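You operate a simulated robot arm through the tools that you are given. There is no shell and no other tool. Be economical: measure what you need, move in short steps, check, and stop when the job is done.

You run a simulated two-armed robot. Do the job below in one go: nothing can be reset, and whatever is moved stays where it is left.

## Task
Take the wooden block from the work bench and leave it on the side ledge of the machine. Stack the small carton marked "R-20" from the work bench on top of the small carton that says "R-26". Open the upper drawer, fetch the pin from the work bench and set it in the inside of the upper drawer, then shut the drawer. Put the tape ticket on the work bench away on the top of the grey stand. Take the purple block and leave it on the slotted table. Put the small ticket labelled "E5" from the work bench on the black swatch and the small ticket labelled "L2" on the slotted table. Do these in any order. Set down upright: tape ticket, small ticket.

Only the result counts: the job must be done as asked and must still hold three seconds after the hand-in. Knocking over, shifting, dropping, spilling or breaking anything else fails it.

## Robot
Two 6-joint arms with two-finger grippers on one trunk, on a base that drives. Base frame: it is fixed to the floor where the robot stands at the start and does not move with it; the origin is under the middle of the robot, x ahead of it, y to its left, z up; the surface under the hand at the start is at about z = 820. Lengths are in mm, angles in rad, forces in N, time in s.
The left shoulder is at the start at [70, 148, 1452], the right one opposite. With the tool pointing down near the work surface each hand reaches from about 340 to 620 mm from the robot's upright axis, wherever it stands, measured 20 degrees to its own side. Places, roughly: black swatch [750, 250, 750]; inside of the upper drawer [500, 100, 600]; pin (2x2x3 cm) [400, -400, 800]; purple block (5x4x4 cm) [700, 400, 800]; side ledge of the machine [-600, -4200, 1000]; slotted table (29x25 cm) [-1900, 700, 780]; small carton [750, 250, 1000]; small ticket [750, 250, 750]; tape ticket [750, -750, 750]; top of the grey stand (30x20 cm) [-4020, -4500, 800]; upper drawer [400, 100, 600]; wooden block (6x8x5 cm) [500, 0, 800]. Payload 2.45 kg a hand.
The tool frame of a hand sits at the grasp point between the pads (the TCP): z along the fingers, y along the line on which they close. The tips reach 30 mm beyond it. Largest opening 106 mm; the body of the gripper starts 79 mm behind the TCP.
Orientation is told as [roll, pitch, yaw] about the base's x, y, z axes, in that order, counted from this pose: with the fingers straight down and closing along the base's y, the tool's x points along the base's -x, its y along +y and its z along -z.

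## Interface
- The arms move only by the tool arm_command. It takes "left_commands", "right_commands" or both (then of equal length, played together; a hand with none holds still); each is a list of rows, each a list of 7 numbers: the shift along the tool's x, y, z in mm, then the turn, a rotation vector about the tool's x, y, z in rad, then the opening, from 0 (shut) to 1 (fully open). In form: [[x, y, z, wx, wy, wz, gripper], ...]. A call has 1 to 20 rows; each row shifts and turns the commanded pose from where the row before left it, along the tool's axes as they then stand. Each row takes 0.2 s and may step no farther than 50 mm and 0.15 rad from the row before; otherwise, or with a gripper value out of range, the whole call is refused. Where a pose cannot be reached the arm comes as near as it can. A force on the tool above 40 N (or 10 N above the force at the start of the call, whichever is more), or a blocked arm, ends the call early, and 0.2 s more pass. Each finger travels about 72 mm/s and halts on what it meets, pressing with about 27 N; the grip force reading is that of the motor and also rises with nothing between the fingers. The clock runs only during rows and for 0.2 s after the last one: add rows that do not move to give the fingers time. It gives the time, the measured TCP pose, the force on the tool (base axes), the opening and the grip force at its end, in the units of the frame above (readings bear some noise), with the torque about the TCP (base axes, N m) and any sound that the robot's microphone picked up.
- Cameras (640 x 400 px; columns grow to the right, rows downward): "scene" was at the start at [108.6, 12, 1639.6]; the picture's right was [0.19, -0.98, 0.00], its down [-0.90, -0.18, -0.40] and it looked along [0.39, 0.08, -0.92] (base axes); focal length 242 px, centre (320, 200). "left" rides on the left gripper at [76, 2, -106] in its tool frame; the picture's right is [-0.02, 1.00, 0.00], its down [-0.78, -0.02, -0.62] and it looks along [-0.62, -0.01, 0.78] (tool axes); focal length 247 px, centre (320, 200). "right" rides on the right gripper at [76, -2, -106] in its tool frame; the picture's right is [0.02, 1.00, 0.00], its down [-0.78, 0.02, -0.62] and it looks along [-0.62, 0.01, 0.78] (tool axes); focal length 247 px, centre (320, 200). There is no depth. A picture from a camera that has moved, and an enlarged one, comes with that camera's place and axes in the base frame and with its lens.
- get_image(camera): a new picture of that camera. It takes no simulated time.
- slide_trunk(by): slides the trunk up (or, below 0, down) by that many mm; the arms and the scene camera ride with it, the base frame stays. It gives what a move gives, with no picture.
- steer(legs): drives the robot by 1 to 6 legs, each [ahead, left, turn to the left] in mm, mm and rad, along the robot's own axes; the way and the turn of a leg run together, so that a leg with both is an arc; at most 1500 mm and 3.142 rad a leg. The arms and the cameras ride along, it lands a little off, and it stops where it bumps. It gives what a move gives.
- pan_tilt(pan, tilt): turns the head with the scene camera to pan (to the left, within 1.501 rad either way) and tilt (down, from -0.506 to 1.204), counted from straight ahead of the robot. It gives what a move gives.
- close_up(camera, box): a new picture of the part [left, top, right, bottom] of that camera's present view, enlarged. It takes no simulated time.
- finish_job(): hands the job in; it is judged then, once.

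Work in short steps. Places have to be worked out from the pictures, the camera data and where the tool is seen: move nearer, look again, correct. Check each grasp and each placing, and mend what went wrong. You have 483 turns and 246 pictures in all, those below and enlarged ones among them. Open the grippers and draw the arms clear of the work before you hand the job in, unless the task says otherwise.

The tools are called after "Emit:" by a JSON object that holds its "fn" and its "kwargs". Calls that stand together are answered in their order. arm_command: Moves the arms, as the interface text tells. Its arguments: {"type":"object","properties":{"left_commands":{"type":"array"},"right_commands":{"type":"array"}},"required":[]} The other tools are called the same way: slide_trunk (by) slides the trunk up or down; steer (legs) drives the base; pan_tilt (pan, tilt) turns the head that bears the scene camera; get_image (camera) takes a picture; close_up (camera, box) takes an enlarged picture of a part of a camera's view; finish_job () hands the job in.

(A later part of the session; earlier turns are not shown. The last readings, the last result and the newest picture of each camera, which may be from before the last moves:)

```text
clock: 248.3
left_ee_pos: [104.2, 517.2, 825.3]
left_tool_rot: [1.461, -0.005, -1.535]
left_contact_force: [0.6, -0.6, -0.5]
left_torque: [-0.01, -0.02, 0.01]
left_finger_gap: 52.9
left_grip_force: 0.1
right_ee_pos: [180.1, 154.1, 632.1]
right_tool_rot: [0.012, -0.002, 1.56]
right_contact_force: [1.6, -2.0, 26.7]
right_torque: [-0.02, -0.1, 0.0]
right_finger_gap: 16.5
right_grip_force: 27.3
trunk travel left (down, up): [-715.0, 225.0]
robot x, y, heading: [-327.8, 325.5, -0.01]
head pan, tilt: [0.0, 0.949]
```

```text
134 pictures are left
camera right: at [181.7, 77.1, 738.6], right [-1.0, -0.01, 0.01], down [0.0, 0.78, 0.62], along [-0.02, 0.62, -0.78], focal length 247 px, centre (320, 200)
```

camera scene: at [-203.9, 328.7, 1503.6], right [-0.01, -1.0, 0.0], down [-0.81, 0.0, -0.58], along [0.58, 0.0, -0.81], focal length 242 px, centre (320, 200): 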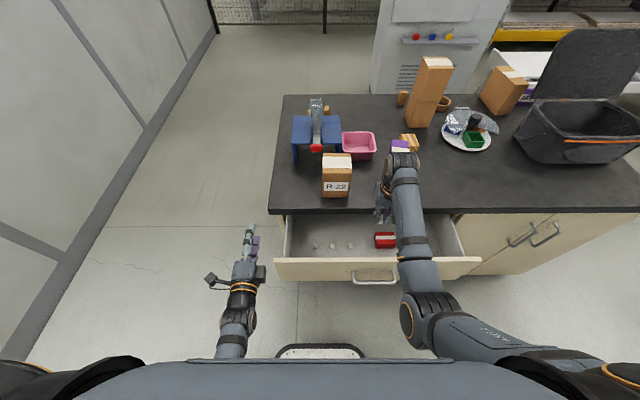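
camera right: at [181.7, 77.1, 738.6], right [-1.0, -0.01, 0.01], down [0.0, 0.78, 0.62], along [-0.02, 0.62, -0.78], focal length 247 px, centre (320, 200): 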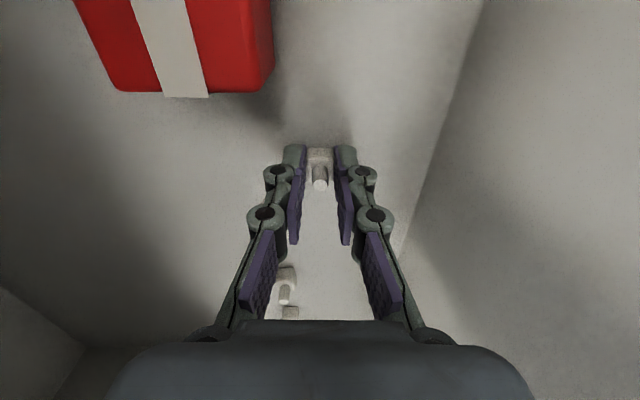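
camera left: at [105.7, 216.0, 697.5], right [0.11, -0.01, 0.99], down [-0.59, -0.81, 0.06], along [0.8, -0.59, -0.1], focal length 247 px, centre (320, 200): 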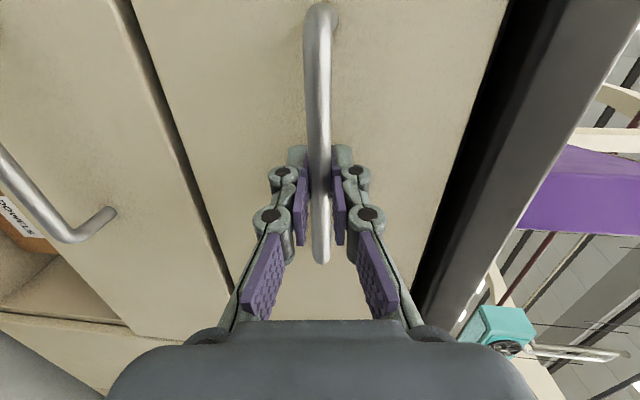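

Contact with the floor (27 N). I ease 1 mm, open moderately and rise.

Emit:
{"fn": "arm_command", "kwargs": {"right_commands": [[0, 0, -2, 0, 0, 0, 0], [0, 0, 0, 0, 0, 0, 0.35], [0, 0, 0, 0, 0, 0, 0.35], [0, 0, 0, 0, 0, 0, 0.35], [0, 0, -15, 0, 0, 0, 0.35], [0, 0, -20, 0, 0, 0, 0.35], [0, 0, -25, 0, 0, 0, 0.35], [0, 0, -25, 0, 0, 0, 0.35], [0, 0, 0, 0, 0, 0, 0.35]]}}

Emit:
{"fn": "get_image", "kwargs": {"camera": "right"}}

```text
clock: 250.3
left_ee_pos: [107.1, 516.5, 823.8]
left_tool_rot: [1.46, -0.003, -1.533]
left_contact_force: [-1.9, -0.1, -0.6]
left_torque: [0.04, -0.05, 0.02]
left_finger_gap: 53.1
left_grip_force: 0.1
right_ee_pos: [182.5, 151.4, 718.7]
right_tool_rot: [0.019, -0.002, 1.562]
right_contact_force: [-0.1, 0.6, 0.9]
right_torque: [0.01, -0.02, -0.01]
right_finger_gap: 37.1
right_grip_force: 0.0
trunk travel left (down, up): [-715.0, 225.0]
robot x, y, heading: [-322.8, 330.7, -0.007]
head pan, tilt: [0.0, 0.949]
```

```text
133 pictures are left
camera right: at [185.3, 75.2, 823.9], right [-1.0, -0.01, 0.02], down [0.0, 0.78, 0.62], along [-0.02, 0.62, -0.78], focal length 247 px, centre (320, 200)
```

right: 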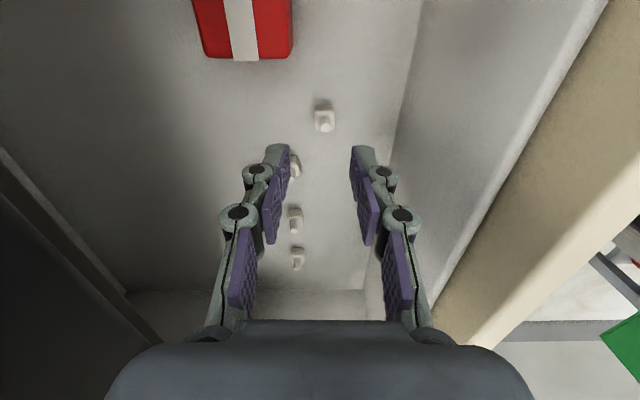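

The pin stands in the drawer. I lift the right hand out, back away and line the left hand up with the handle to shut the drawer.

Emit:
{"fn": "arm_command", "kwargs": {"right_commands": [[0, 0, -25, 0, 0, 0, 0.35], [0, 0, -25, 0, 0, 0, 0.35], [0, 0, -25, 0, 0, 0, 0.35], [0, 0, -25, 0, 0, 0, 0.35], [0, 0, 0, 0, 0, 0, 0.35]]}}

Emit:
{"fn": "slide_trunk", "kwargs": {"by": 80}}

Emit:
{"fn": "steer", "kwargs": {"legs": [[-150, 0, 0], [0, -375, 0]]}}

Emit:
{"fn": "slide_trunk", "kwargs": {"by": -214}}

Emit:
{"fn": "get_image", "kwargs": {"camera": "left"}}

```text
clock: 251.6
left_ee_pos: [108.0, 516.8, 823.9]
left_tool_rot: [1.459, -0.002, -1.535]
left_contact_force: [0.0, 0.0, 0.4]
left_torque: [0.02, -0.01, -0.01]
left_finger_gap: 52.9
left_grip_force: 0.1
right_ee_pos: [184.3, 149.0, 816.7]
right_tool_rot: [0.018, -0.005, 1.564]
right_contact_force: [0.2, -0.2, -0.3]
right_torque: [-0.02, 0.0, -0.01]
right_finger_gap: 37.3
right_grip_force: 0.1
trunk travel left (down, up): [-715.0, 225.0]
robot x, y, heading: [-322.9, 330.7, -0.002]
head pan, tilt: [0.0, 0.949]
```

```text
clock: 252.7
left_ee_pos: [108.1, 516.3, 902.8]
left_tool_rot: [1.461, -0.002, -1.535]
left_contact_force: [0.4, -0.5, -0.1]
left_torque: [0.02, -0.01, 0.04]
left_finger_gap: 53.0
left_grip_force: 0.0
right_ee_pos: [184.4, 148.6, 897.9]
right_tool_rot: [0.015, 0.001, 1.563]
right_contact_force: [1.3, 0.1, 0.3]
right_torque: [0.0, 0.01, -0.02]
right_finger_gap: 37.0
right_grip_force: 0.0
trunk travel left (down, up): [-795.0, 145.0]
robot x, y, heading: [-326.7, 329.5, -0.005]
head pan, tilt: [0.0, 0.949]
```

```text
clock: 256.1
left_ee_pos: [-46.6, 146.1, 903.6]
left_tool_rot: [1.459, -0.002, -1.53]
left_contact_force: [0.0, 0.5, 0.1]
left_torque: [0.01, 0.03, 0.05]
left_finger_gap: 52.9
left_grip_force: 0.0
right_ee_pos: [31.6, -221.8, 896.4]
right_tool_rot: [0.017, -0.001, 1.567]
right_contact_force: [-0.3, -0.1, -0.5]
right_torque: [0.02, 0.03, -0.01]
right_finger_gap: 37.3
right_grip_force: 0.1
trunk travel left (down, up): [-795.0, 145.0]
robot x, y, heading: [-477.7, -45.3, -0.003]
head pan, tilt: [0.0, 0.949]
```

```text
clock: 258.4
left_ee_pos: [-47.4, 145.5, 690.4]
left_tool_rot: [1.459, -0.004, -1.528]
left_contact_force: [-1.4, 0.2, -0.2]
left_torque: [0.02, -0.02, 0.0]
left_finger_gap: 53.1
left_grip_force: 0.0
right_ee_pos: [31.5, -221.2, 683.7]
right_tool_rot: [0.015, -0.003, 1.566]
right_contact_force: [-0.6, -0.1, 0.6]
right_torque: [-0.02, 0.0, -0.04]
right_finger_gap: 37.1
right_grip_force: 0.1
trunk travel left (down, up): [-581.0, 359.0]
robot x, y, heading: [-476.2, -44.9, -0.001]
head pan, tilt: [0.0, 0.949]
```

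```text
132 pictures are left
camera left: at [-156.8, 219.4, 702.9], right [0.11, -0.01, 0.99], down [-0.59, -0.81, 0.05], along [0.8, -0.59, -0.1], focal length 247 px, centre (320, 200)
```

left: 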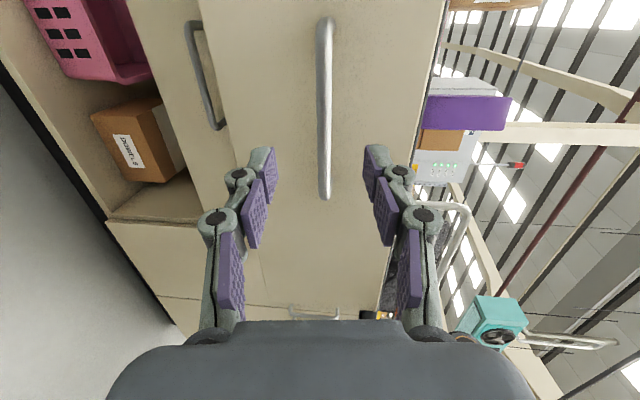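

The bar is aligned. I advance 83 mm and grip it.

Emit:
{"fn": "arm_command", "kwargs": {"left_commands": [[0, 1, 20, 0, 0, 0, 0.5], [0, 1, 20, 0, 0, 0, 0.5], [0, 2, 20, 0, 0, 0, 0.5], [0, 2, 20, 0, 0, 0, 0.5], [0, 0, 4, 0, 0, 0, 0.5], [0, 0, 0, 0, 0, 0, 0], [0, 0, 0, 0, 0, 0, 0], [0, 0, 0, 0, 0, 0, 0]]}}

```text
clock: 260.2
left_ee_pos: [39.4, 149.8, 682.5]
left_tool_rot: [1.452, -0.006, -1.53]
left_contact_force: [-1.0, -1.9, -14.1]
left_torque: [0.27, 0.09, -0.09]
left_finger_gap: 10.3
left_grip_force: 38.1
right_ee_pos: [32.4, -221.4, 681.4]
right_tool_rot: [0.02, -0.002, 1.567]
right_contact_force: [0.3, -0.4, 0.2]
right_torque: [0.01, 0.01, -0.01]
right_finger_gap: 36.8
right_grip_force: 0.0
trunk travel left (down, up): [-581.0, 359.0]
robot x, y, heading: [-479.6, -40.4, -0.001]
head pan, tilt: [0.0, 0.949]
```

Gripped. I push the drawer in gently, 10 mm per row.

Emit:
{"fn": "arm_command", "kwargs": {"left_commands": [[-0.4, 1.1, 10, 0, 0, 0, 0], [-0.4, 1.1, 10, 0, 0, 0, 0], [-0.4, 1.1, 10, 0, 0, 0, 0], [-0.4, 1.1, 10, 0, 0, 0, 0], [-0.4, 1.1, 10, 0, 0, 0, 0], [-0.4, 1.1, 10, 0, 0, 0, 0], [-0.4, 1.1, 10, 0, 0, 0, 0], [-0.4, 1.1, 10, 0, 0, 0, 0], [-0.4, 1.1, 10, 0, 0, 0, 0], [-0.4, 1.1, 10, 0, 0, 0, 0], [-0.4, 1.1, 10, 0, 0, 0, 0], [-0.4, 1.1, 10, 0, 0, 0, 0], [-0.4, 1.1, 10, 0, 0, 0, 0], [-0.4, 1.1, 10, 0, 0, 0, 0], [-0.4, 1.1, 10, 0, 0, 0, 0], [-0.4, 1.1, 10, 0, 0, 0, 0], [-0.4, 1.1, 8, 0, 0, 0, 0], [0, 0, 0, 0, 0, 0, 0]]}}

Emit:
{"fn": "get_image", "kwargs": {"camera": "scene"}}

```text
clock: 264.0
left_ee_pos: [208.1, 150.1, 682.6]
left_tool_rot: [1.459, -0.004, -1.529]
left_contact_force: [4.3, 2.1, -14.7]
left_torque: [0.25, 0.01, -0.09]
left_finger_gap: 10.3
left_grip_force: 37.5
right_ee_pos: [33.2, -221.3, 680.5]
right_tool_rot: [0.02, -0.003, 1.566]
right_contact_force: [0.0, -0.3, -0.4]
right_torque: [-0.01, 0.0, 0.04]
right_finger_gap: 37.3
right_grip_force: 0.2
trunk travel left (down, up): [-581.0, 359.0]
robot x, y, heading: [-483.2, -44.6, 0.0]
head pan, tilt: [0.0, 0.949]
```

```text
131 pictures are left
camera scene: at [-352.9, -43.1, 1309.1], right [0.0, -1.0, 0.0], down [-0.81, 0.0, -0.58], along [0.58, 0.0, -0.81], focal length 242 px, centre (320, 200)
```

scene: 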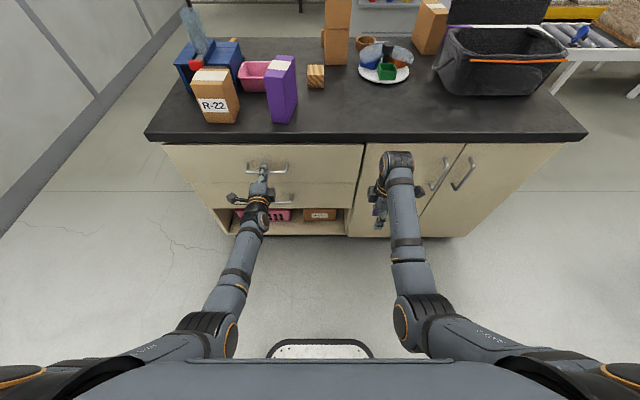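

Almost shut. I push the last millimetres until resistance.

Emit:
{"fn": "arm_command", "kwargs": {"left_commands": [[0, 0.5, 5, 0, 0, 0, 0], [0, 0.5, 4, 0, 0, 0, 0], [0, 0.3, 4, 0, 0, 0, 0], [0, 0, 3, 0, 0, 0, 0], [0, 0, 0, 0, 0, 0, 0]]}}

Emit:
{"fn": "get_image", "kwargs": {"camera": "left"}}

```text
clock: 265.2
left_ee_pos: [222.2, 150.2, 682.1]
left_tool_rot: [1.456, -0.003, -1.529]
left_contact_force: [-7.1, -0.8, -17.4]
left_torque: [0.23, -0.03, 0.41]
left_finger_gap: 13.0
left_grip_force: 37.3
right_ee_pos: [32.7, -221.3, 681.9]
right_tool_rot: [0.019, -0.001, 1.567]
right_contact_force: [1.0, 0.0, -0.5]
right_torque: [0.0, 0.03, -0.04]
right_finger_gap: 36.9
right_grip_force: 0.1
trunk travel left (down, up): [-581.0, 359.0]
robot x, y, heading: [-482.1, -46.0, 0.003]
head pan, tilt: [0.0, 0.949]
```

```text
130 pictures are left
camera left: at [112.7, 223.6, 696.9], right [0.12, -0.01, 0.99], down [-0.59, -0.81, 0.06], along [0.8, -0.59, -0.1], focal length 247 px, centre (320, 200)
```

left: 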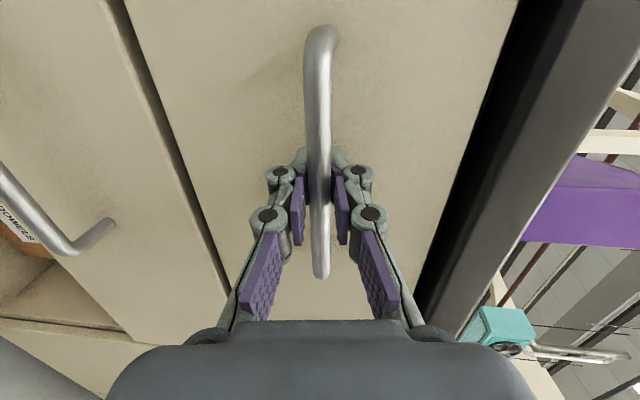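

The drawer meets resistance. I release, back off and check that it is flush.

Emit:
{"fn": "arm_command", "kwargs": {"left_commands": [[0, 0, 0, 0, 0, 0, 0.5], [0, 0, 0, 0, 0, 0, 0.5], [0, 0, 0, 0, 0, 0, 0.5], [0, -1, -20, 0, 0, 0, 0.5], [0, -2, -25, 0, 0, 0, 0.5], [0, -2, -25, 0, 0, 0, 0.5], [0, -2, -25, 0, 0, 0, 0.5], [0, 0, 0, 0, 0, 0, 0.5]]}}

Emit:
{"fn": "get_image", "kwargs": {"camera": "left"}}

Emit:
{"fn": "close_up", "kwargs": {"camera": "scene", "box": [140, 110, 380, 250]}}

```text
clock: 267.0
left_ee_pos: [126.1, 145.9, 689.5]
left_tool_rot: [1.459, -0.003, -1.529]
left_contact_force: [-0.6, -0.2, -0.9]
left_torque: [-0.03, 0.0, -0.01]
left_finger_gap: 53.2
left_grip_force: 0.1
right_ee_pos: [31.7, -221.0, 682.3]
right_tool_rot: [0.016, -0.005, 1.565]
right_contact_force: [-0.8, -0.4, -0.8]
right_torque: [0.02, 0.0, 0.0]
right_finger_gap: 37.1
right_grip_force: 0.1
trunk travel left (down, up): [-581.0, 359.0]
robot x, y, heading: [-481.0, -44.1, -0.003]
head pan, tilt: [0.0, 0.949]
```

```text
129 pictures are left
camera left: at [17.7, 220.3, 703.1], right [0.11, -0.01, 0.99], down [-0.59, -0.81, 0.05], along [0.8, -0.59, -0.1], focal length 247 px, centre (320, 200)
```

left: 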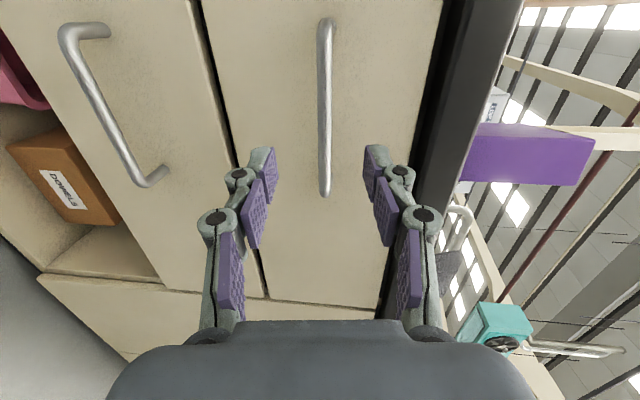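

```text
2.67 times, centred on (260, 180) of scene
camera zoom: at [-355.7, -44.2, 1309.4], right [0.0, -1.0, 0.0], down [-0.81, 0.0, -0.58], along [0.58, 0.0, -0.81], focal length 646 px, centre (480, 253)
```

zoom: 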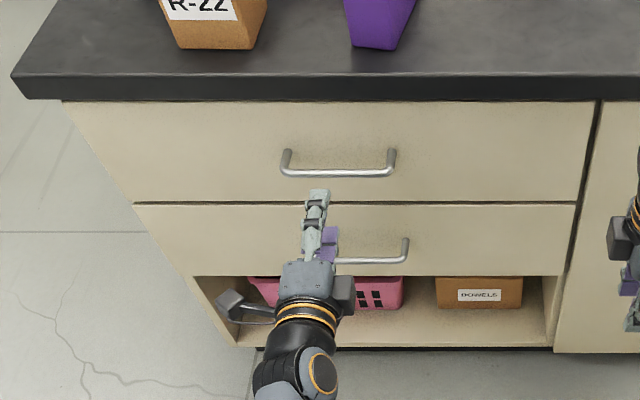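

The drawer is flush and shut. I turn both hands back to pointing down and default yaw.

Emit:
{"fn": "arm_command", "kwargs": {"left_commands": [[0, 0, -20, 0.1326, 0, 0, 0.6], [0, 0, 0, 0.1326, 0, 0, 0.6], [0, 0, 0, 0.1326, 0, 0, 0.6], [0, 0, 0, 0.1326, 0, 0, 0.6], [0, 0, 0, 0.1326, 0, 0, 0.6], [0, 0, 0, 0.1326, 0, 0, 0.6], [0, 0, 0, 0.1326, 0, 0, 0.6], [0, 0, 0, 0.1326, 0, 0, 0.6], [0, 0, 0, 0.1326, 0, 0, 0.6], [0, 0, 0, 0.1326, 0, 0, 0.6], [0, 0, 0, 0.1326, 0, 0, 0.6]], "right_commands": [[0, 0, 0, 0, 0, 0.1425, 0.6], [0, 0, 0, 0, 0, 0.1425, 0.6], [0, 0, 0, 0, 0, 0.1425, 0.6], [0, 0, 0, 0, 0, 0.1425, 0.6], [0, 0, 0, 0, 0, 0.1425, 0.6], [0, 0, 0, 0, 0, 0.1425, 0.6], [0, 0, 0, 0, 0, 0.1425, 0.6], [0, 0, 0, 0, 0, 0.1425, 0.6], [0, 0, 0, 0, 0, 0.1425, 0.6], [0, 0, 0, 0, 0, 0.1425, 0.6], [0, 0, 0, 0, 0, 0.1425, 0.6]]}}

Emit:
{"fn": "slide_trunk", "kwargs": {"by": 344}}

Emit:
{"fn": "arm_command", "kwargs": {"left_commands": [[0, 0, 0, 0, 0, -0.139, 0.8], [0, 0, 0, 0, 0, -0.139, 0.8], [0, 0, 0, 0, 0, -0.139, 0.8], [0, 0, 0, 0, 0, -0.139, 0.8], [0, 0, 0, 0, 0, -0.139, 0.8], [0, 0, 0, 0, 0, -0.139, 0.8], [0, 0, 0, 0, 0, -0.139, 0.8], [0, 0, 0, 0, 0, -0.139, 0.8], [0, 0, 0, 0, 0, -0.139, 0.8], [0, 0, 0, 0, 0, -0.139, 0.8], [0, 0, 0, 0, 0, -0.139, 0.8]]}}

```text
clock: 269.4
left_ee_pos: [123.0, 135.5, 693.6]
left_tool_rot: [0.096, -0.009, -1.56]
left_contact_force: [0.3, -0.1, 0.1]
left_torque: [0.0, 0.03, -0.02]
left_finger_gap: 63.5
left_grip_force: 0.1
left hand out of reach, approached as far as the arm can: row 1
right_ee_pos: [32.6, -222.4, 683.0]
right_tool_rot: [0.003, 0.016, -0.002]
right_contact_force: [0.3, 0.2, -0.3]
right_torque: [0.01, 0.01, -0.01]
right_finger_gap: 63.6
right_grip_force: 0.2
trunk travel left (down, up): [-581.0, 359.0]
robot x, y, heading: [-477.7, -44.1, 0.002]
head pan, tilt: [0.0, 0.949]
```

```text
clock: 272.7
left_ee_pos: [123.4, 135.8, 1038.3]
left_tool_rot: [0.099, -0.009, -1.561]
left_contact_force: [-0.1, -0.4, 0.9]
left_torque: [0.0, 0.0, -0.02]
left_finger_gap: 63.6
left_grip_force: 0.0
right_ee_pos: [31.2, -221.7, 1027.1]
right_tool_rot: [0.003, 0.017, -0.001]
right_contact_force: [-0.4, -0.2, 0.6]
right_torque: [-0.02, -0.06, -0.03]
right_finger_gap: 63.6
right_grip_force: 0.1
trunk travel left (down, up): [-925.0, 15.0]
robot x, y, heading: [-479.4, -44.9, 0.001]
head pan, tilt: [0.0, 0.949]
```

```text
clock: 275.1
left_ee_pos: [123.4, 134.8, 1038.9]
left_tool_rot: [-0.002, -0.099, -0.03]
left_contact_force: [1.1, -0.2, 0.7]
left_torque: [0.0, -0.01, 0.03]
left_finger_gap: 84.8
left_grip_force: 0.1
right_ee_pos: [32.3, -222.7, 1027.4]
right_tool_rot: [0.004, 0.017, 0.001]
right_contact_force: [-0.6, -0.2, -0.6]
right_torque: [0.0, -0.04, 0.0]
right_finger_gap: 63.6
right_grip_force: 0.1
trunk travel left (down, up): [-925.0, 15.0]
robot x, y, heading: [-479.8, -45.9, 0.0]
head pan, tilt: [0.0, 0.949]
```

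I correct the left tilt, raise slightly, and drive to bring the left hand over the wooden block.

Emit:
{"fn": "arm_command", "kwargs": {"left_commands": [[0, 0, -15, 0, 0.05, 0, 0.8], [0, 0, -15, 0, 0.049, 0, 0.8]]}}

Emit:
{"fn": "steer", "kwargs": {"legs": [[0, -190, 0], [400, 0, 0]]}}

Emit:
{"fn": "get_image", "kwargs": {"camera": "left"}}

```text
clock: 275.7
left_ee_pos: [121.1, 134.7, 1066.7]
left_tool_rot: [-0.004, 0.0, -0.031]
left_contact_force: [0.8, -0.2, -0.4]
left_torque: [0.0, -0.01, -0.02]
left_finger_gap: 85.1
left_grip_force: 0.1
right_ee_pos: [31.1, -220.3, 1027.6]
right_tool_rot: [0.003, 0.017, 0.001]
right_contact_force: [0.1, 0.3, -0.1]
right_torque: [-0.02, -0.01, -0.02]
right_finger_gap: 63.6
right_grip_force: 0.0
trunk travel left (down, up): [-925.0, 15.0]
robot x, y, heading: [-478.4, -46.8, 0.0]
head pan, tilt: [0.0, 0.949]
```

```text
clock: 279.4
left_ee_pos: [519.1, -56.1, 1068.8]
left_tool_rot: [-0.004, -0.005, -0.031]
left_contact_force: [-0.5, 0.3, -0.1]
left_torque: [0.0, -0.03, 0.02]
left_finger_gap: 85.1
left_grip_force: 0.0
right_ee_pos: [429.7, -411.4, 1028.0]
right_tool_rot: [0.003, 0.017, -0.001]
right_contact_force: [0.2, 0.3, -0.2]
right_torque: [-0.04, -0.01, -0.01]
right_finger_gap: 63.7
right_grip_force: 0.1
trunk travel left (down, up): [-925.0, 15.0]
robot x, y, heading: [-79.8, -235.6, -0.003]
head pan, tilt: [0.0, 0.949]
```

```text
127 pictures are left
camera left: at [441.7, -49.2, 1174.8], right [0.05, 1.0, 0.0], down [0.78, -0.04, 0.62], along [0.62, -0.04, -0.78], focal length 247 px, centre (320, 200)
```

left: 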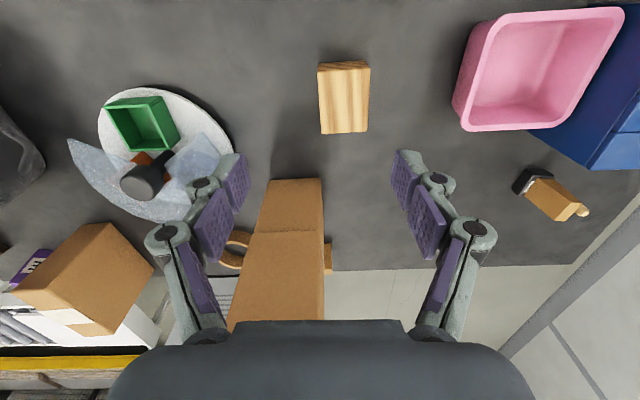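

Block centre ≈ (531, −26). I drive 60 ahead and 40 left for reach, then move over it.

Emit:
{"fn": "steer", "kwargs": {"legs": [[60, 40, 0]]}}

Emit:
{"fn": "arm_command", "kwargs": {"left_commands": [[24, -6, 25, 0, 0, 0, 0.9], [24, -4, 25, 0, 0, 0, 0.9], [0, 0, 25, 0, 0, 0, 0.9], [0, 0, 25, 0, 0, 0, 0.9], [0, 0, 0, 0, 0, 0, 0.9]]}}

Emit:
{"fn": "get_image", "kwargs": {"camera": "left"}}

```text
clock: 280.4
left_ee_pos: [575.1, -20.3, 1071.5]
left_tool_rot: [-0.001, -0.007, -0.035]
left_contact_force: [-0.4, -0.7, 0.5]
left_torque: [0.02, -0.06, 0.02]
left_finger_gap: 84.9
left_grip_force: 0.0
right_ee_pos: [485.9, -377.1, 1029.1]
right_tool_rot: [0.004, 0.013, -0.003]
right_contact_force: [-0.6, -0.8, 0.4]
right_torque: [0.04, -0.06, 0.03]
right_finger_gap: 63.6
right_grip_force: 0.1
trunk travel left (down, up): [-925.0, 15.0]
robot x, y, heading: [-19.3, -194.7, -0.005]
head pan, tilt: [0.0, 0.949]
```

```text
clock: 281.6
left_ee_pos: [530.0, -25.2, 963.5]
left_tool_rot: [-0.004, -0.003, -0.037]
left_contact_force: [0.4, -0.7, 0.4]
left_torque: [0.01, -0.03, -0.02]
left_finger_gap: 95.6
left_grip_force: 0.0
right_ee_pos: [489.4, -374.0, 1028.9]
right_tool_rot: [0.004, 0.015, -0.001]
right_contact_force: [-0.6, -0.7, -0.1]
right_torque: [-0.01, -0.04, -0.01]
right_finger_gap: 63.9
right_grip_force: 0.1
trunk travel left (down, up): [-925.0, 15.0]
robot x, y, heading: [-22.1, -194.4, -0.001]
head pan, tilt: [0.0, 0.949]
```

```text
126 pictures are left
camera left: at [453.3, -19.1, 1070.7], right [0.06, 1.0, 0.0], down [0.78, -0.04, 0.62], along [0.62, -0.04, -0.78], focal length 247 px, centre (320, 200)
```

left: 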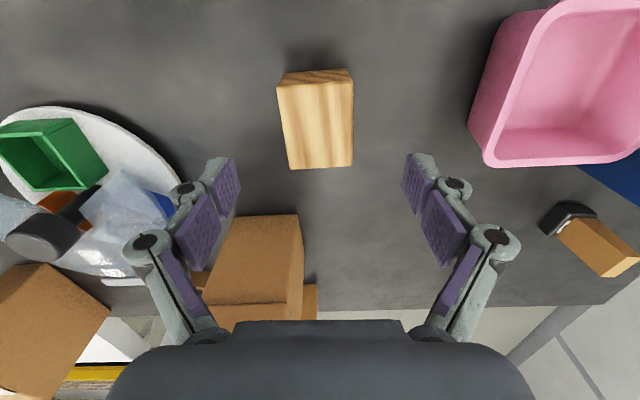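

Emit:
{"fn": "arm_command", "kwargs": {"left_commands": [[-7, 0, 25, 0, 0, 0, 0.9], [0, 0, 25, 0, 0, 0, 0.9], [0, 0, 25, 0, 0, 0, 0.9], [0, 0, 20, 0, 0, 0, 0.9], [0, 0, 12, 0, 0, 0, 0.9], [0, 0, 0, 0, 0, 0, 0], [0, 0, 0, 0, 0, 0, 0], [0, 0, 0, 0, 0, 0, 0], [0, 0, -15, 0, 0, 0, 0], [0, 0, -25, 0, 0, 0, 0], [0, 0, -25, 0, 0, 0, 0], [0, 0, -25, 0, 0, 0, 0], [0, 0, -25, 0, 0, 0, 0], [0, 0, 0, 0, 0, 0, 0]]}}

Emit:
{"fn": "get_image", "kwargs": {"camera": "left"}}

```text
clock: 284.6
left_ee_pos: [539.6, -26.2, 976.1]
left_tool_rot: [-0.006, -0.001, -0.036]
left_contact_force: [-0.1, 0.6, -1.1]
left_torque: [0.01, 0.0, 0.01]
left_finger_gap: 60.2
left_grip_force: 26.8
right_ee_pos: [491.0, -374.1, 1027.0]
right_tool_rot: [0.001, 0.018, -0.002]
right_contact_force: [0.5, -0.1, 0.0]
right_torque: [-0.01, 0.0, 0.0]
right_finger_gap: 63.4
right_grip_force: 0.1
trunk travel left (down, up): [-925.0, 15.0]
robot x, y, heading: [-23.6, -197.1, -0.005]
head pan, tilt: [0.0, 0.949]
```

```text
125 pictures are left
camera left: at [462.0, -20.2, 1082.4], right [0.06, 1.0, 0.0], down [0.78, -0.04, 0.62], along [0.62, -0.04, -0.78], focal length 247 px, centre (320, 200)
```

left: 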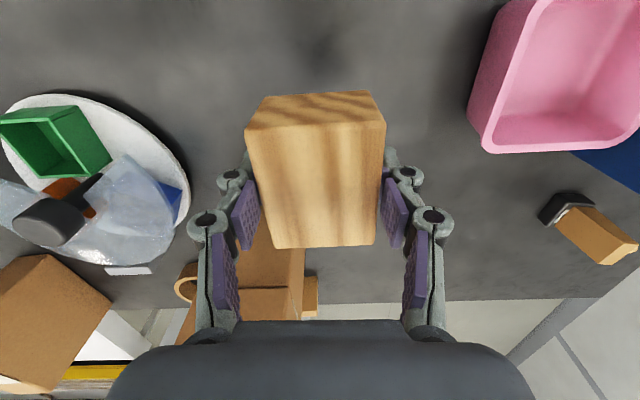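

Block held (60 mm). I raise it and drive round to the far side for the tape ticket with the right hand.

Emit:
{"fn": "arm_command", "kwargs": {"left_commands": [[0, 0, -25, 0, 0, 0, 0], [0, 0, -25, 0, 0, 0, 0], [0, 0, -25, 0, 0, 0, 0], [0, 0, 0, 0, 0, 0, 0]]}}

Emit:
{"fn": "steer", "kwargs": {"legs": [[-380, 0, 0], [0, 720, 0], [230, 0, 0], [0, 800, 0]]}}

```text
clock: 285.6
left_ee_pos: [540.6, -27.6, 1051.9]
left_tool_rot: [-0.006, -0.002, -0.035]
left_contact_force: [0.3, -1.2, -1.9]
left_torque: [-0.01, 0.01, -0.03]
left_finger_gap: 60.0
left_grip_force: 27.0
right_ee_pos: [489.5, -374.2, 1025.9]
right_tool_rot: [0.002, 0.019, -0.004]
right_contact_force: [0.1, -0.3, -0.8]
right_torque: [0.04, 0.0, 0.0]
right_finger_gap: 63.4
right_grip_force: 0.1
trunk travel left (down, up): [-925.0, 15.0]
robot x, y, heading: [-18.7, -194.2, -0.0]
head pan, tilt: [0.0, 0.949]
```

```text
clock: 296.9
left_ee_pos: [434.6, 1504.1, 1052.7]
left_tool_rot: [-0.004, -0.001, -0.068]
left_contact_force: [-0.2, 0.6, -0.7]
left_torque: [0.01, 0.01, 0.02]
left_finger_gap: 59.5
left_grip_force: 27.0
right_ee_pos: [374.3, 1158.7, 1027.0]
right_tool_rot: [0.004, 0.018, -0.035]
right_contact_force: [-0.8, 0.4, 0.0]
right_torque: [0.02, -0.02, 0.0]
right_finger_gap: 63.7
right_grip_force: 0.0
trunk travel left (down, up): [-925.0, 15.0]
robot x, y, heading: [-128.1, 1353.7, -0.033]
head pan, tilt: [0.0, 0.949]
```

Emit:
{"fn": "steer", "kwargs": {"legs": [[1480, 0, 0], [0, 0, -1.54], [870, 0, 0]]}}

```text
clock: 312.2
left_ee_pos: [1474.1, -140.0, 1052.8]
left_tool_rot: [-0.005, -0.002, -1.639]
left_contact_force: [-0.2, 1.0, -1.0]
left_torque: [-0.01, 0.01, -0.05]
left_finger_gap: 59.4
left_grip_force: 27.0
right_ee_pos: [1130.5, -79.8, 1027.4]
right_tool_rot: [0.002, 0.017, -1.608]
right_contact_force: [0.0, 0.1, 0.0]
right_torque: [-0.02, -0.01, 0.03]
right_finger_gap: 63.4
right_grip_force: 0.1
trunk travel left (down, up): [-925.0, 15.0]
robot x, y, heading: [1326.4, 423.9, -1.609]
head pan, tilt: [0.0, 0.949]
```

Emit:
{"fn": "steer", "kwargs": {"legs": [[700, 0, 0], [0, 0, -0.82]]}}

Emit:
{"fn": "get_image", "kwargs": {"camera": "scene"}}

Emit:
{"fn": "get_image", "kwargs": {"camera": "right"}}

```text
clock: 318.3
left_ee_pos: [983.7, -764.2, 1051.8]
left_tool_rot: [-0.004, -0.002, -2.479]
left_contact_force: [0.1, 0.1, -1.5]
left_torque: [-0.02, 0.01, -0.02]
left_finger_gap: 59.4
left_grip_force: 27.0
right_ee_pos: [800.2, -466.8, 1026.1]
right_tool_rot: [0.002, 0.018, -2.449]
right_contact_force: [-0.6, -0.2, 0.2]
right_torque: [0.01, -0.01, 0.0]
right_finger_gap: 63.4
right_grip_force: 0.0
trunk travel left (down, up): [-925.0, 15.0]
robot x, y, heading: [1307.8, -276.5, -2.446]
head pan, tilt: [0.0, 0.949]
```

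```text
124 pictures are left
camera scene: at [1212.3, -355.7, 1653.4], right [-0.64, 0.77, 0.0], down [0.63, 0.52, -0.58], along [-0.45, -0.37, -0.81], focal length 242 px, centre (320, 200)
```

scene: 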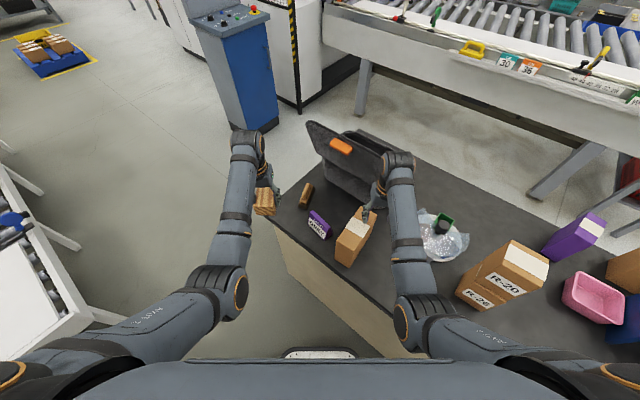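

```text
123 pictures are left
camera right: at [855.8, -417.8, 1134.5], right [0.66, -0.76, 0.0], down [-0.6, -0.52, 0.61], along [-0.46, -0.4, -0.79], focal length 247 px, centre (320, 200)
```

right: 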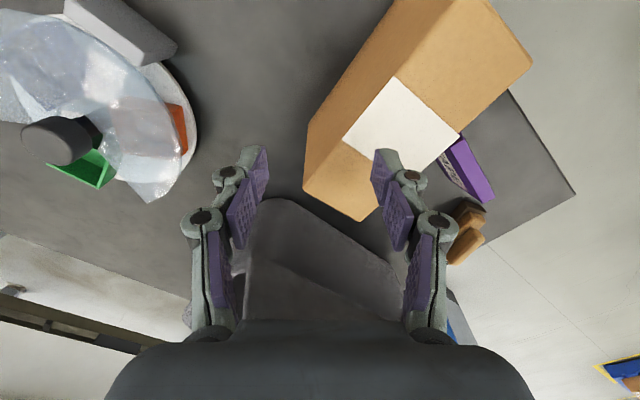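

The tape ticket is near (857, −653), beside a tall carton (top ≈ 985). I raise the right hand and shift the robot left/ahead toward it.

Emit:
{"fn": "arm_command", "kwargs": {"right_commands": [[0, 0, -20, 0, 0, 0, 0.6], [0, 0, -20, 0, 0, 0, 0.6], [0, 0, -15, 0, 0, 0, 0.6]]}}

Emit:
{"fn": "steer", "kwargs": {"legs": [[-60, 0, 0], [0, 175, 0]]}}

Emit:
{"fn": "get_image", "kwargs": {"camera": "right"}}

Emit:
{"fn": "get_image", "kwargs": {"camera": "scene"}}

```text
clock: 319.1
left_ee_pos: [984.6, -763.4, 1052.0]
left_tool_rot: [-0.005, 0.001, -2.481]
left_contact_force: [-0.1, -0.1, -1.2]
left_torque: [0.01, 0.02, 0.02]
left_finger_gap: 59.9
left_grip_force: 26.4
right_ee_pos: [796.6, -467.9, 1079.5]
right_tool_rot: [0.0, 0.018, -2.448]
right_contact_force: [-0.7, 1.1, 0.1]
right_torque: [-0.01, 0.03, 0.02]
right_finger_gap: 63.6
right_grip_force: 0.1
right hand out of reach, approached as far as the arm can: row 3
trunk travel left (down, up): [-925.0, 15.0]
robot x, y, heading: [1303.8, -276.5, -2.447]
head pan, tilt: [0.0, 0.949]
```

```text
clock: 321.1
left_ee_pos: [1138.3, -856.5, 1051.9]
left_tool_rot: [-0.003, 0.0, -2.484]
left_contact_force: [-1.5, 0.2, -1.8]
left_torque: [-0.02, -0.03, 0.07]
left_finger_gap: 59.2
left_grip_force: 26.9
right_ee_pos: [952.2, -559.1, 1077.4]
right_tool_rot: [0.005, 0.017, -2.45]
right_contact_force: [-0.5, 0.2, 0.6]
right_torque: [-0.01, -0.02, 0.0]
right_finger_gap: 63.7
right_grip_force: 0.1
trunk travel left (down, up): [-925.0, 15.0]
robot x, y, heading: [1462.7, -370.4, -2.452]
head pan, tilt: [0.0, 0.949]
```

```text
122 pictures are left
camera right: at [1007.2, -509.2, 1185.9], right [0.65, -0.76, 0.01], down [-0.6, -0.52, 0.61], along [-0.46, -0.4, -0.79], focal length 247 px, centre (320, 200)
```

right: 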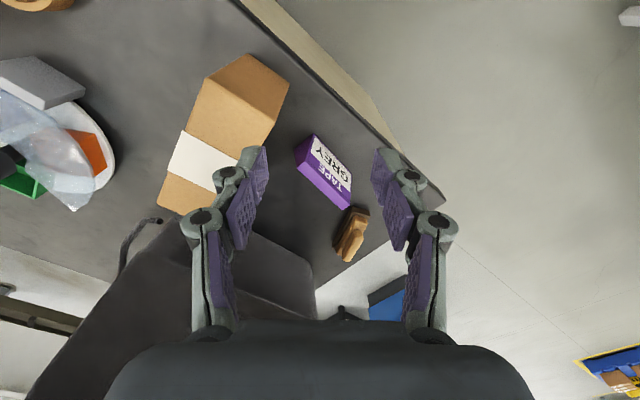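

```text
121 pictures are left
camera scene: at [1365.6, -446.5, 1653.3], right [-0.64, 0.77, 0.0], down [0.63, 0.52, -0.58], along [-0.45, -0.37, -0.81], focal length 242 px, centre (320, 200)
```

scene: 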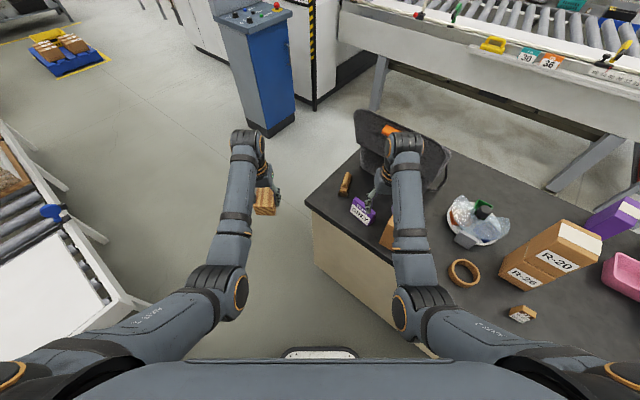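

Emit:
{"fn": "close_up", "kwargs": {"camera": "right", "box": [270, 110, 400, 230]}}

Emit:
{"fn": "close_up", "kwargs": {"camera": "scene", "box": [325, 170, 405, 240]}}

```text
3.33 times, centred on (335, 170) of right
camera zoom: at [1007.2, -509.2, 1185.9], right [0.65, -0.76, 0.01], down [-0.6, -0.52, 0.61], along [-0.46, -0.4, -0.79], focal length 823 px, centre (270, 300)
```

zoom: 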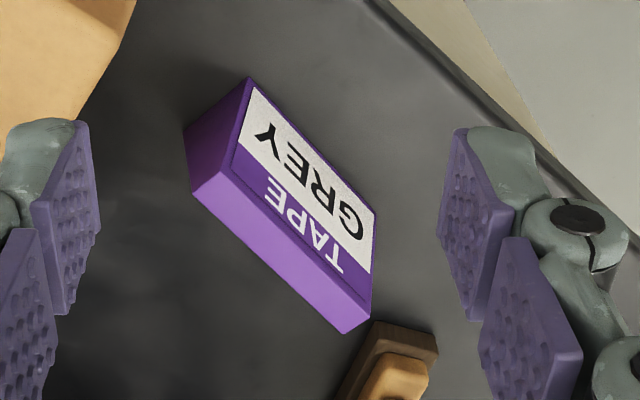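

```text
5.71 times, centred on (365, 205) of scene
camera zoom: at [1365.6, -446.5, 1653.3], right [-0.64, 0.77, 0.0], down [0.63, 0.52, -0.58], along [-0.45, -0.37, -0.81], focal length 1384 px, centre (63, 171)
```

zoom: 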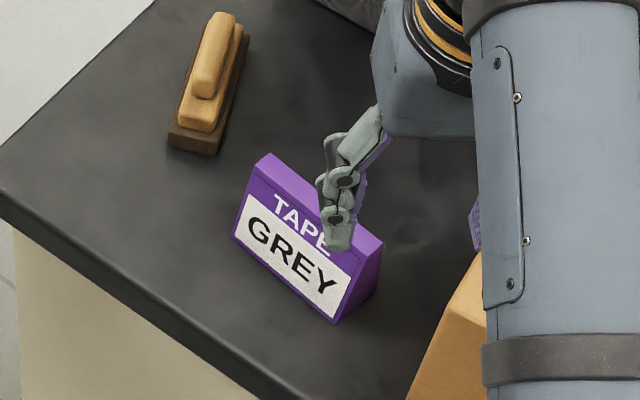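

The ticket is a wedge, about 96 long, 38 deep at the base, 53 high, its long axis turned −0.135 from y, with centre near (860, −648). I drive 130 mm ahead and turn the hand to close along its length.

Emit:
{"fn": "steer", "kwargs": {"legs": [[130, 0, 0]]}}

Emit:
{"fn": "arm_command", "kwargs": {"right_commands": [[0, 0, 10, 0, 0, 0.138, 1], [0, 0, 10, 0, 0, 0.138, 1], [0, 0, 10, 0, 0, 0.138, 1], [0, 0, 10, 0, 0, 0.138, 1], [0, 0, 10, 0, 0, 0.138, 1], [0, 0, 5, 0, 0, 0.138, 1], [0, 0, 0, 0, 0, 0, 1]]}}

Emit:
{"fn": "get_image", "kwargs": {"camera": "right"}}

```text
clock: 322.4
left_ee_pos: [1038.3, -939.3, 1054.2]
left_tool_rot: [-0.003, -0.003, -2.485]
left_contact_force: [-0.4, 0.2, -1.4]
left_torque: [-0.04, 0.01, -0.02]
left_finger_gap: 59.3
left_grip_force: 27.0
right_ee_pos: [851.4, -642.7, 1081.1]
right_tool_rot: [0.001, 0.013, -2.454]
right_contact_force: [0.0, -0.8, 0.3]
right_torque: [-0.06, 0.03, -0.03]
right_finger_gap: 63.9
right_grip_force: 0.1
trunk travel left (down, up): [-925.0, 15.0]
robot x, y, heading: [1356.6, -457.3, -2.453]
head pan, tilt: [0.0, 0.949]
```

```text
clock: 324.1
left_ee_pos: [1036.0, -940.8, 1052.2]
left_tool_rot: [-0.004, -0.002, -2.488]
left_contact_force: [0.0, 0.1, -1.8]
left_torque: [0.01, 0.0, 0.0]
left_finger_gap: 59.4
left_grip_force: 26.8
right_ee_pos: [851.6, -644.3, 1024.2]
right_tool_rot: [-0.011, 0.013, 2.999]
right_contact_force: [-0.1, -0.5, 0.0]
right_torque: [0.01, 0.01, 0.0]
right_finger_gap: 105.9
right_grip_force: 0.2
trunk travel left (down, up): [-925.0, 15.0]
robot x, y, heading: [1358.5, -455.1, -2.458]
head pan, tilt: [0.0, 0.949]
```

```text
118 pictures are left
camera right: at [926.0, -654.2, 1130.8], right [-0.12, -0.99, -0.01], down [-0.79, 0.09, 0.61], along [-0.61, 0.08, -0.79], focal length 247 px, centre (320, 200)
```

right: 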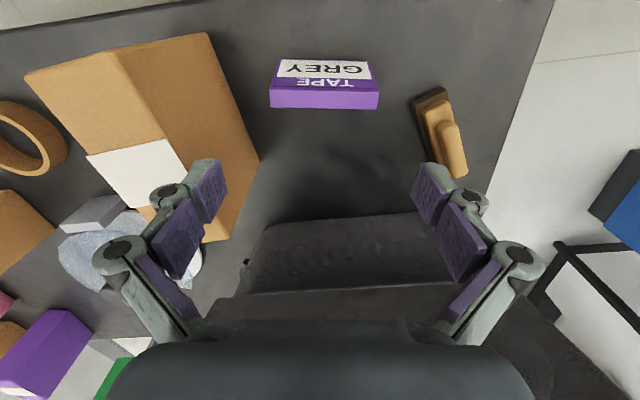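

The ticket is taller than thought (top ≈ 910, ~92 high) and the carton stands too close to its +y end for a lengthwise grip. I'll grip across its thickness instead with the camera on the −y side; I test whether the wrist turns that far.

Emit:
{"fn": "arm_command", "kwargs": {"right_commands": [[0, 0, -10, 0, 0, 0.13, 0.8], [0, 0, 0, 0, 0, 0.13, 0.8], [0, 0, 0, 0, 0, 0.13, 0.8], [0, 0, 0, 0, 0, 0.13, 0.8], [0, 0, 0, 0, 0, 0.13, 0.8], [0, 0, 0, 0, 0, 0.13, 0.8]]}}

```text
clock: 325.4
left_ee_pos: [1034.6, -940.8, 1051.5]
left_tool_rot: [-0.004, -0.001, -2.486]
left_contact_force: [0.1, 1.1, -1.7]
left_torque: [0.0, 0.0, -0.03]
left_finger_gap: 59.4
left_grip_force: 26.8
right_ee_pos: [852.2, -643.7, 1034.7]
right_tool_rot: [-0.015, 0.001, 2.221]
right_contact_force: [-0.3, 0.0, 0.9]
right_torque: [0.01, 0.02, -0.02]
right_finger_gap: 84.7
right_grip_force: 0.0
trunk travel left (down, up): [-925.0, 15.0]
robot x, y, heading: [1362.6, -456.2, -2.453]
head pan, tilt: [0.0, 0.949]
```

It turns fine; I continue to yaw ≈1.435.

Emit:
{"fn": "arm_command", "kwargs": {"right_commands": [[0, 0, 0, 0, 0, 0.13, 0.8], [0, 0, 0, 0, 0, 0.13, 0.8], [0, 0, 0, 0, 0, 0.13, 0.8], [0, 0, 0, 0, 0, 0.13, 0.8], [0, 0, 0, 0, 0, 0.13, 0.8], [0, 0, 0, 0, 0, 0.136, 0.8], [0, 0, 0, 0, 0, 0, 0.8]]}}

Emit:
{"fn": "get_image", "kwargs": {"camera": "right"}}

```text
clock: 327.1
left_ee_pos: [1035.6, -941.6, 1053.1]
left_tool_rot: [-0.005, 0.001, -2.486]
left_contact_force: [0.0, -0.7, -1.1]
left_torque: [0.01, 0.03, 0.02]
left_finger_gap: 59.4
left_grip_force: 26.8
right_ee_pos: [852.0, -643.5, 1035.1]
right_tool_rot: [-0.012, -0.009, 1.435]
right_contact_force: [-1.0, 0.3, 0.2]
right_torque: [0.01, 0.0, 0.01]
right_finger_gap: 84.7
right_grip_force: 0.2
trunk travel left (down, up): [-925.0, 15.0]
robot x, y, heading: [1363.6, -456.8, -2.449]
head pan, tilt: [0.0, 0.949]
```

```text
117 pictures are left
camera right: at [841.3, -719.5, 1139.6], right [-0.99, 0.12, -0.01], down [0.08, 0.77, 0.63], along [0.08, 0.62, -0.78], focal length 247 px, centre (320, 200)
```

right: 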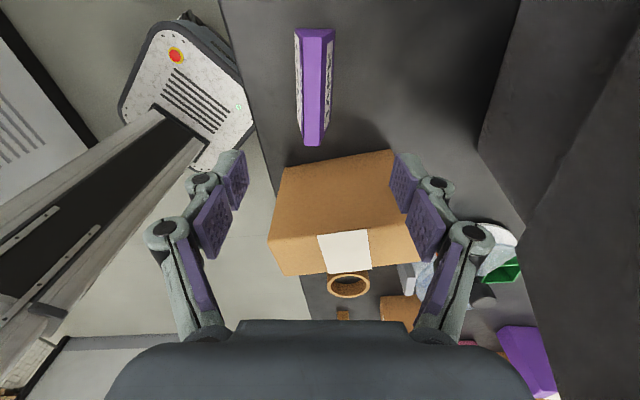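

Fine: the camera is on the free side and the ticket is well in view; it needs (+10, −7) in tool x, y. I shift and descend in stages.

Emit:
{"fn": "arm_command", "kwargs": {"right_commands": [[10, -7, 20, 0, 0, 0, 0.65], [0, 0, 25, 0, 0, 0, 0.65], [0, 0, 25, 0, 0, 0, 0.65], [0, 0, 15, 0, 0, 0, 0.65], [0, 0, 0, 0, 0, 0, 0.65]]}}

Emit:
{"fn": "get_image", "kwargs": {"camera": "right"}}

```text
clock: 328.2
left_ee_pos: [1037.4, -940.8, 1051.4]
left_tool_rot: [-0.006, 0.0, -2.485]
left_contact_force: [-0.1, 0.0, -1.1]
left_torque: [-0.02, 0.01, 0.01]
left_finger_gap: 59.4
left_grip_force: 27.2
right_ee_pos: [857.9, -654.9, 946.7]
right_tool_rot: [-0.013, -0.012, 1.435]
right_contact_force: [-1.2, -0.6, 0.8]
right_torque: [0.02, 0.0, 0.03]
right_finger_gap: 68.6
right_grip_force: 0.0
trunk travel left (down, up): [-925.0, 15.0]
robot x, y, heading: [1360.7, -450.5, -2.452]
head pan, tilt: [0.0, 0.949]
```

```text
116 pictures are left
camera right: at [848.3, -731.0, 1051.8], right [-0.99, 0.11, -0.01], down [0.08, 0.77, 0.63], along [0.08, 0.62, -0.78], focal length 247 px, centre (320, 200)
```

right: 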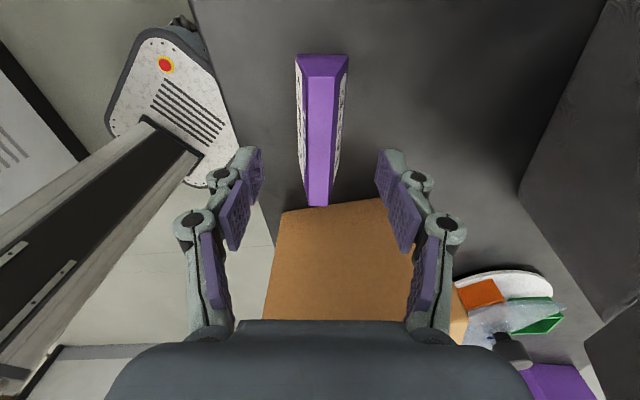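

Centred. I descend 66 mm more and close.

Emit:
{"fn": "arm_command", "kwargs": {"right_commands": [[0, 0, 20, 0, 0, 0, 0.65], [0, 0, 20, 0, 0, 0, 0.65], [0, 0, 16, 0, 0, 0, 0.65], [0, 0, 10, 0, 0, 0, 0.65], [0, 0, 0, 0, 0, 0, 0.3], [0, 0, 0, 0, 0, 0, 0], [0, 0, 0, 0, 0, 0, 0], [0, 0, 0, 0, 0, 0, 0]]}}

Emit:
{"fn": "get_image", "kwargs": {"camera": "right"}}

```text
clock: 330.1
left_ee_pos: [1036.1, -941.1, 1051.4]
left_tool_rot: [-0.006, 0.0, -2.485]
left_contact_force: [0.0, 0.6, -0.9]
left_torque: [0.01, 0.01, -0.06]
left_finger_gap: 59.3
left_grip_force: 26.7
right_ee_pos: [860.2, -653.9, 883.7]
right_tool_rot: [-0.012, -0.01, 1.436]
right_contact_force: [0.2, -0.2, 0.1]
right_torque: [0.0, 0.01, 0.02]
right_finger_gap: 29.4
right_grip_force: 26.9
trunk travel left (down, up): [-925.0, 15.0]
robot x, y, heading: [1358.5, -453.4, -2.455]
head pan, tilt: [0.0, 0.949]
```

```text
115 pictures are left
camera right: at [849.1, -729.7, 988.5], right [-0.99, 0.11, -0.01], down [0.08, 0.77, 0.63], along [0.08, 0.62, -0.78], focal length 247 px, centre (320, 200)
```

right: 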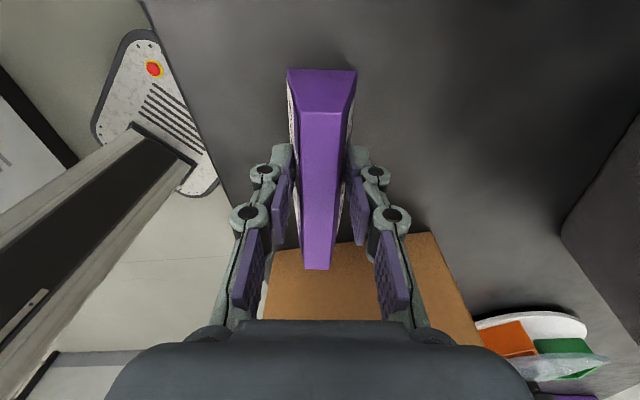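

Gripped at 29 mm. I lift slowly and check that it holds.

Emit:
{"fn": "arm_command", "kwargs": {"right_commands": [[0, 0, -5, 0, 0, 0, 0], [0, 0, -8, 0, 0, 0, 0], [0, 0, -12, 0, 0, 0, 0], [0, 0, -20, 0, 0, 0, 0], [0, 0, 0, 0, 0, 0, 0]]}}

Emit:
{"fn": "get_image", "kwargs": {"camera": "right"}}

```text
clock: 331.2
left_ee_pos: [1035.9, -941.3, 1051.9]
left_tool_rot: [-0.004, 0.001, -2.485]
left_contact_force: [-1.0, -0.1, -1.1]
left_torque: [0.0, 0.0, 0.02]
left_finger_gap: 59.4
left_grip_force: 27.0
right_ee_pos: [858.1, -653.5, 929.0]
right_tool_rot: [-0.013, -0.01, 1.438]
right_contact_force: [0.6, -0.3, 0.3]
right_torque: [-0.01, -0.01, 0.0]
right_finger_gap: 29.3
right_grip_force: 26.9
trunk travel left (down, up): [-925.0, 15.0]
robot x, y, heading: [1356.5, -454.1, -2.454]
head pan, tilt: [0.0, 0.949]
```

```text
114 pictures are left
camera right: at [847.6, -730.6, 1033.2], right [-0.99, 0.11, -0.01], down [0.08, 0.77, 0.63], along [0.08, 0.62, -0.78], focal length 247 px, centre (320, 200)
```

right: 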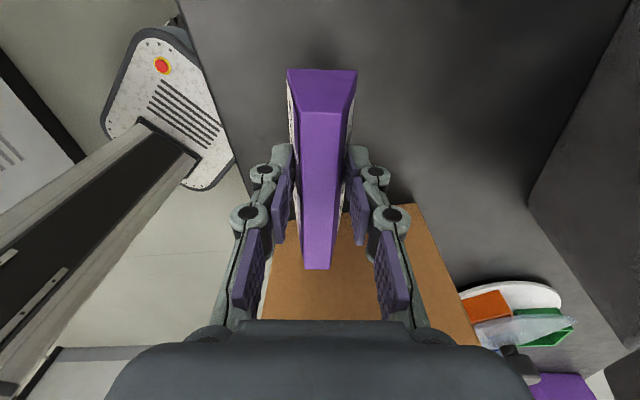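

Held firmly (base 64 mm below TCP). I lift to ~1070 and withdraw sideways off the bench, then turn to face −y.

Emit:
{"fn": "arm_command", "kwargs": {"right_commands": [[0, 0, -25, 0, 0, 0, 0], [0, 0, -25, 0, 0, 0, 0], [0, 0, -25, 0, 0, 0, 0], [0, 0, -25, 0, 0, 0, 0], [0, 0, -25, 0, 0, 0, 0], [0, 0, 0, 0, 0, 0, 0]]}}

Emit:
{"fn": "steer", "kwargs": {"legs": [[0, 150, 0], [0, 0, 0.88], [0, -200, 0]]}}

Emit:
{"fn": "pan_tilt", "kwargs": {"pan": 0.0, "tilt": 0.5}}

Emit:
{"fn": "get_image", "kwargs": {"camera": "scene"}}

```text
clock: 332.6
left_ee_pos: [1036.0, -939.8, 1051.8]
left_tool_rot: [-0.006, 0.0, -2.486]
left_contact_force: [-0.8, -0.2, -1.7]
left_torque: [-0.04, 0.01, 0.04]
left_finger_gap: 59.3
left_grip_force: 27.1
right_ee_pos: [857.4, -655.4, 1051.9]
right_tool_rot: [-0.014, -0.011, 1.434]
right_contact_force: [-0.4, -0.1, -0.5]
right_torque: [-0.01, 0.0, -0.03]
right_finger_gap: 29.0
right_grip_force: 27.4
trunk travel left (down, up): [-925.0, 15.0]
robot x, y, heading: [1360.1, -451.3, -2.452]
head pan, tilt: [0.0, 0.949]
```

```text
clock: 337.5
left_ee_pos: [1437.0, -1129.3, 1051.9]
left_tool_rot: [-0.008, -0.001, -1.595]
left_contact_force: [-0.1, 1.0, -2.2]
left_torque: [0.01, -0.02, 0.01]
left_finger_gap: 59.2
left_grip_force: 26.8
right_ee_pos: [1103.4, -1087.0, 1052.2]
right_tool_rot: [-0.009, -0.013, 2.328]
right_contact_force: [0.6, 0.4, 0.1]
right_torque: [0.0, 0.02, -0.03]
right_finger_gap: 29.3
right_grip_force: 27.1
trunk travel left (down, up): [-925.0, 15.0]
robot x, y, heading: [1258.4, -574.3, -1.559]
head pan, tilt: [0.0, 0.949]
```

```text
clock: 338.4
left_ee_pos: [1434.7, -1128.5, 1052.4]
left_tool_rot: [-0.004, -0.001, -1.594]
left_contact_force: [-0.6, -0.1, -1.6]
left_torque: [0.03, 0.01, -0.04]
left_finger_gap: 59.2
left_grip_force: 27.4
right_ee_pos: [1099.6, -1087.8, 1051.2]
right_tool_rot: [-0.016, -0.011, 2.329]
right_contact_force: [-0.4, -0.2, -0.3]
right_torque: [0.03, -0.02, -0.01]
right_finger_gap: 29.2
right_grip_force: 26.3
trunk travel left (down, up): [-925.0, 15.0]
robot x, y, heading: [1259.3, -571.7, -1.563]
head pan, tilt: [0.0, 0.499]
```

```text
113 pictures are left
camera scene: at [1261.6, -712.0, 1690.8], right [-1.0, -0.01, 0.0], down [0.0, 0.48, -0.88], along [0.01, -0.88, -0.48], focal length 242 px, centre (320, 200)
```

scene: 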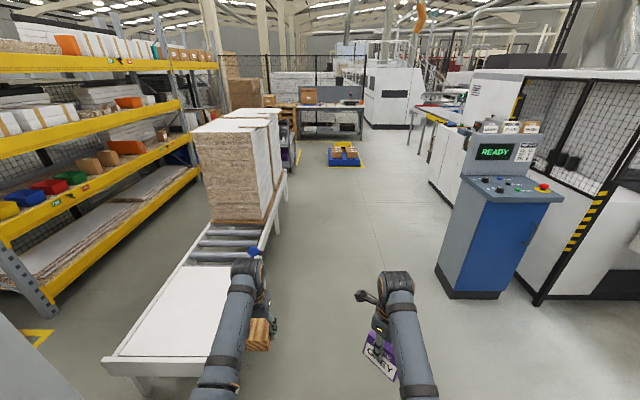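

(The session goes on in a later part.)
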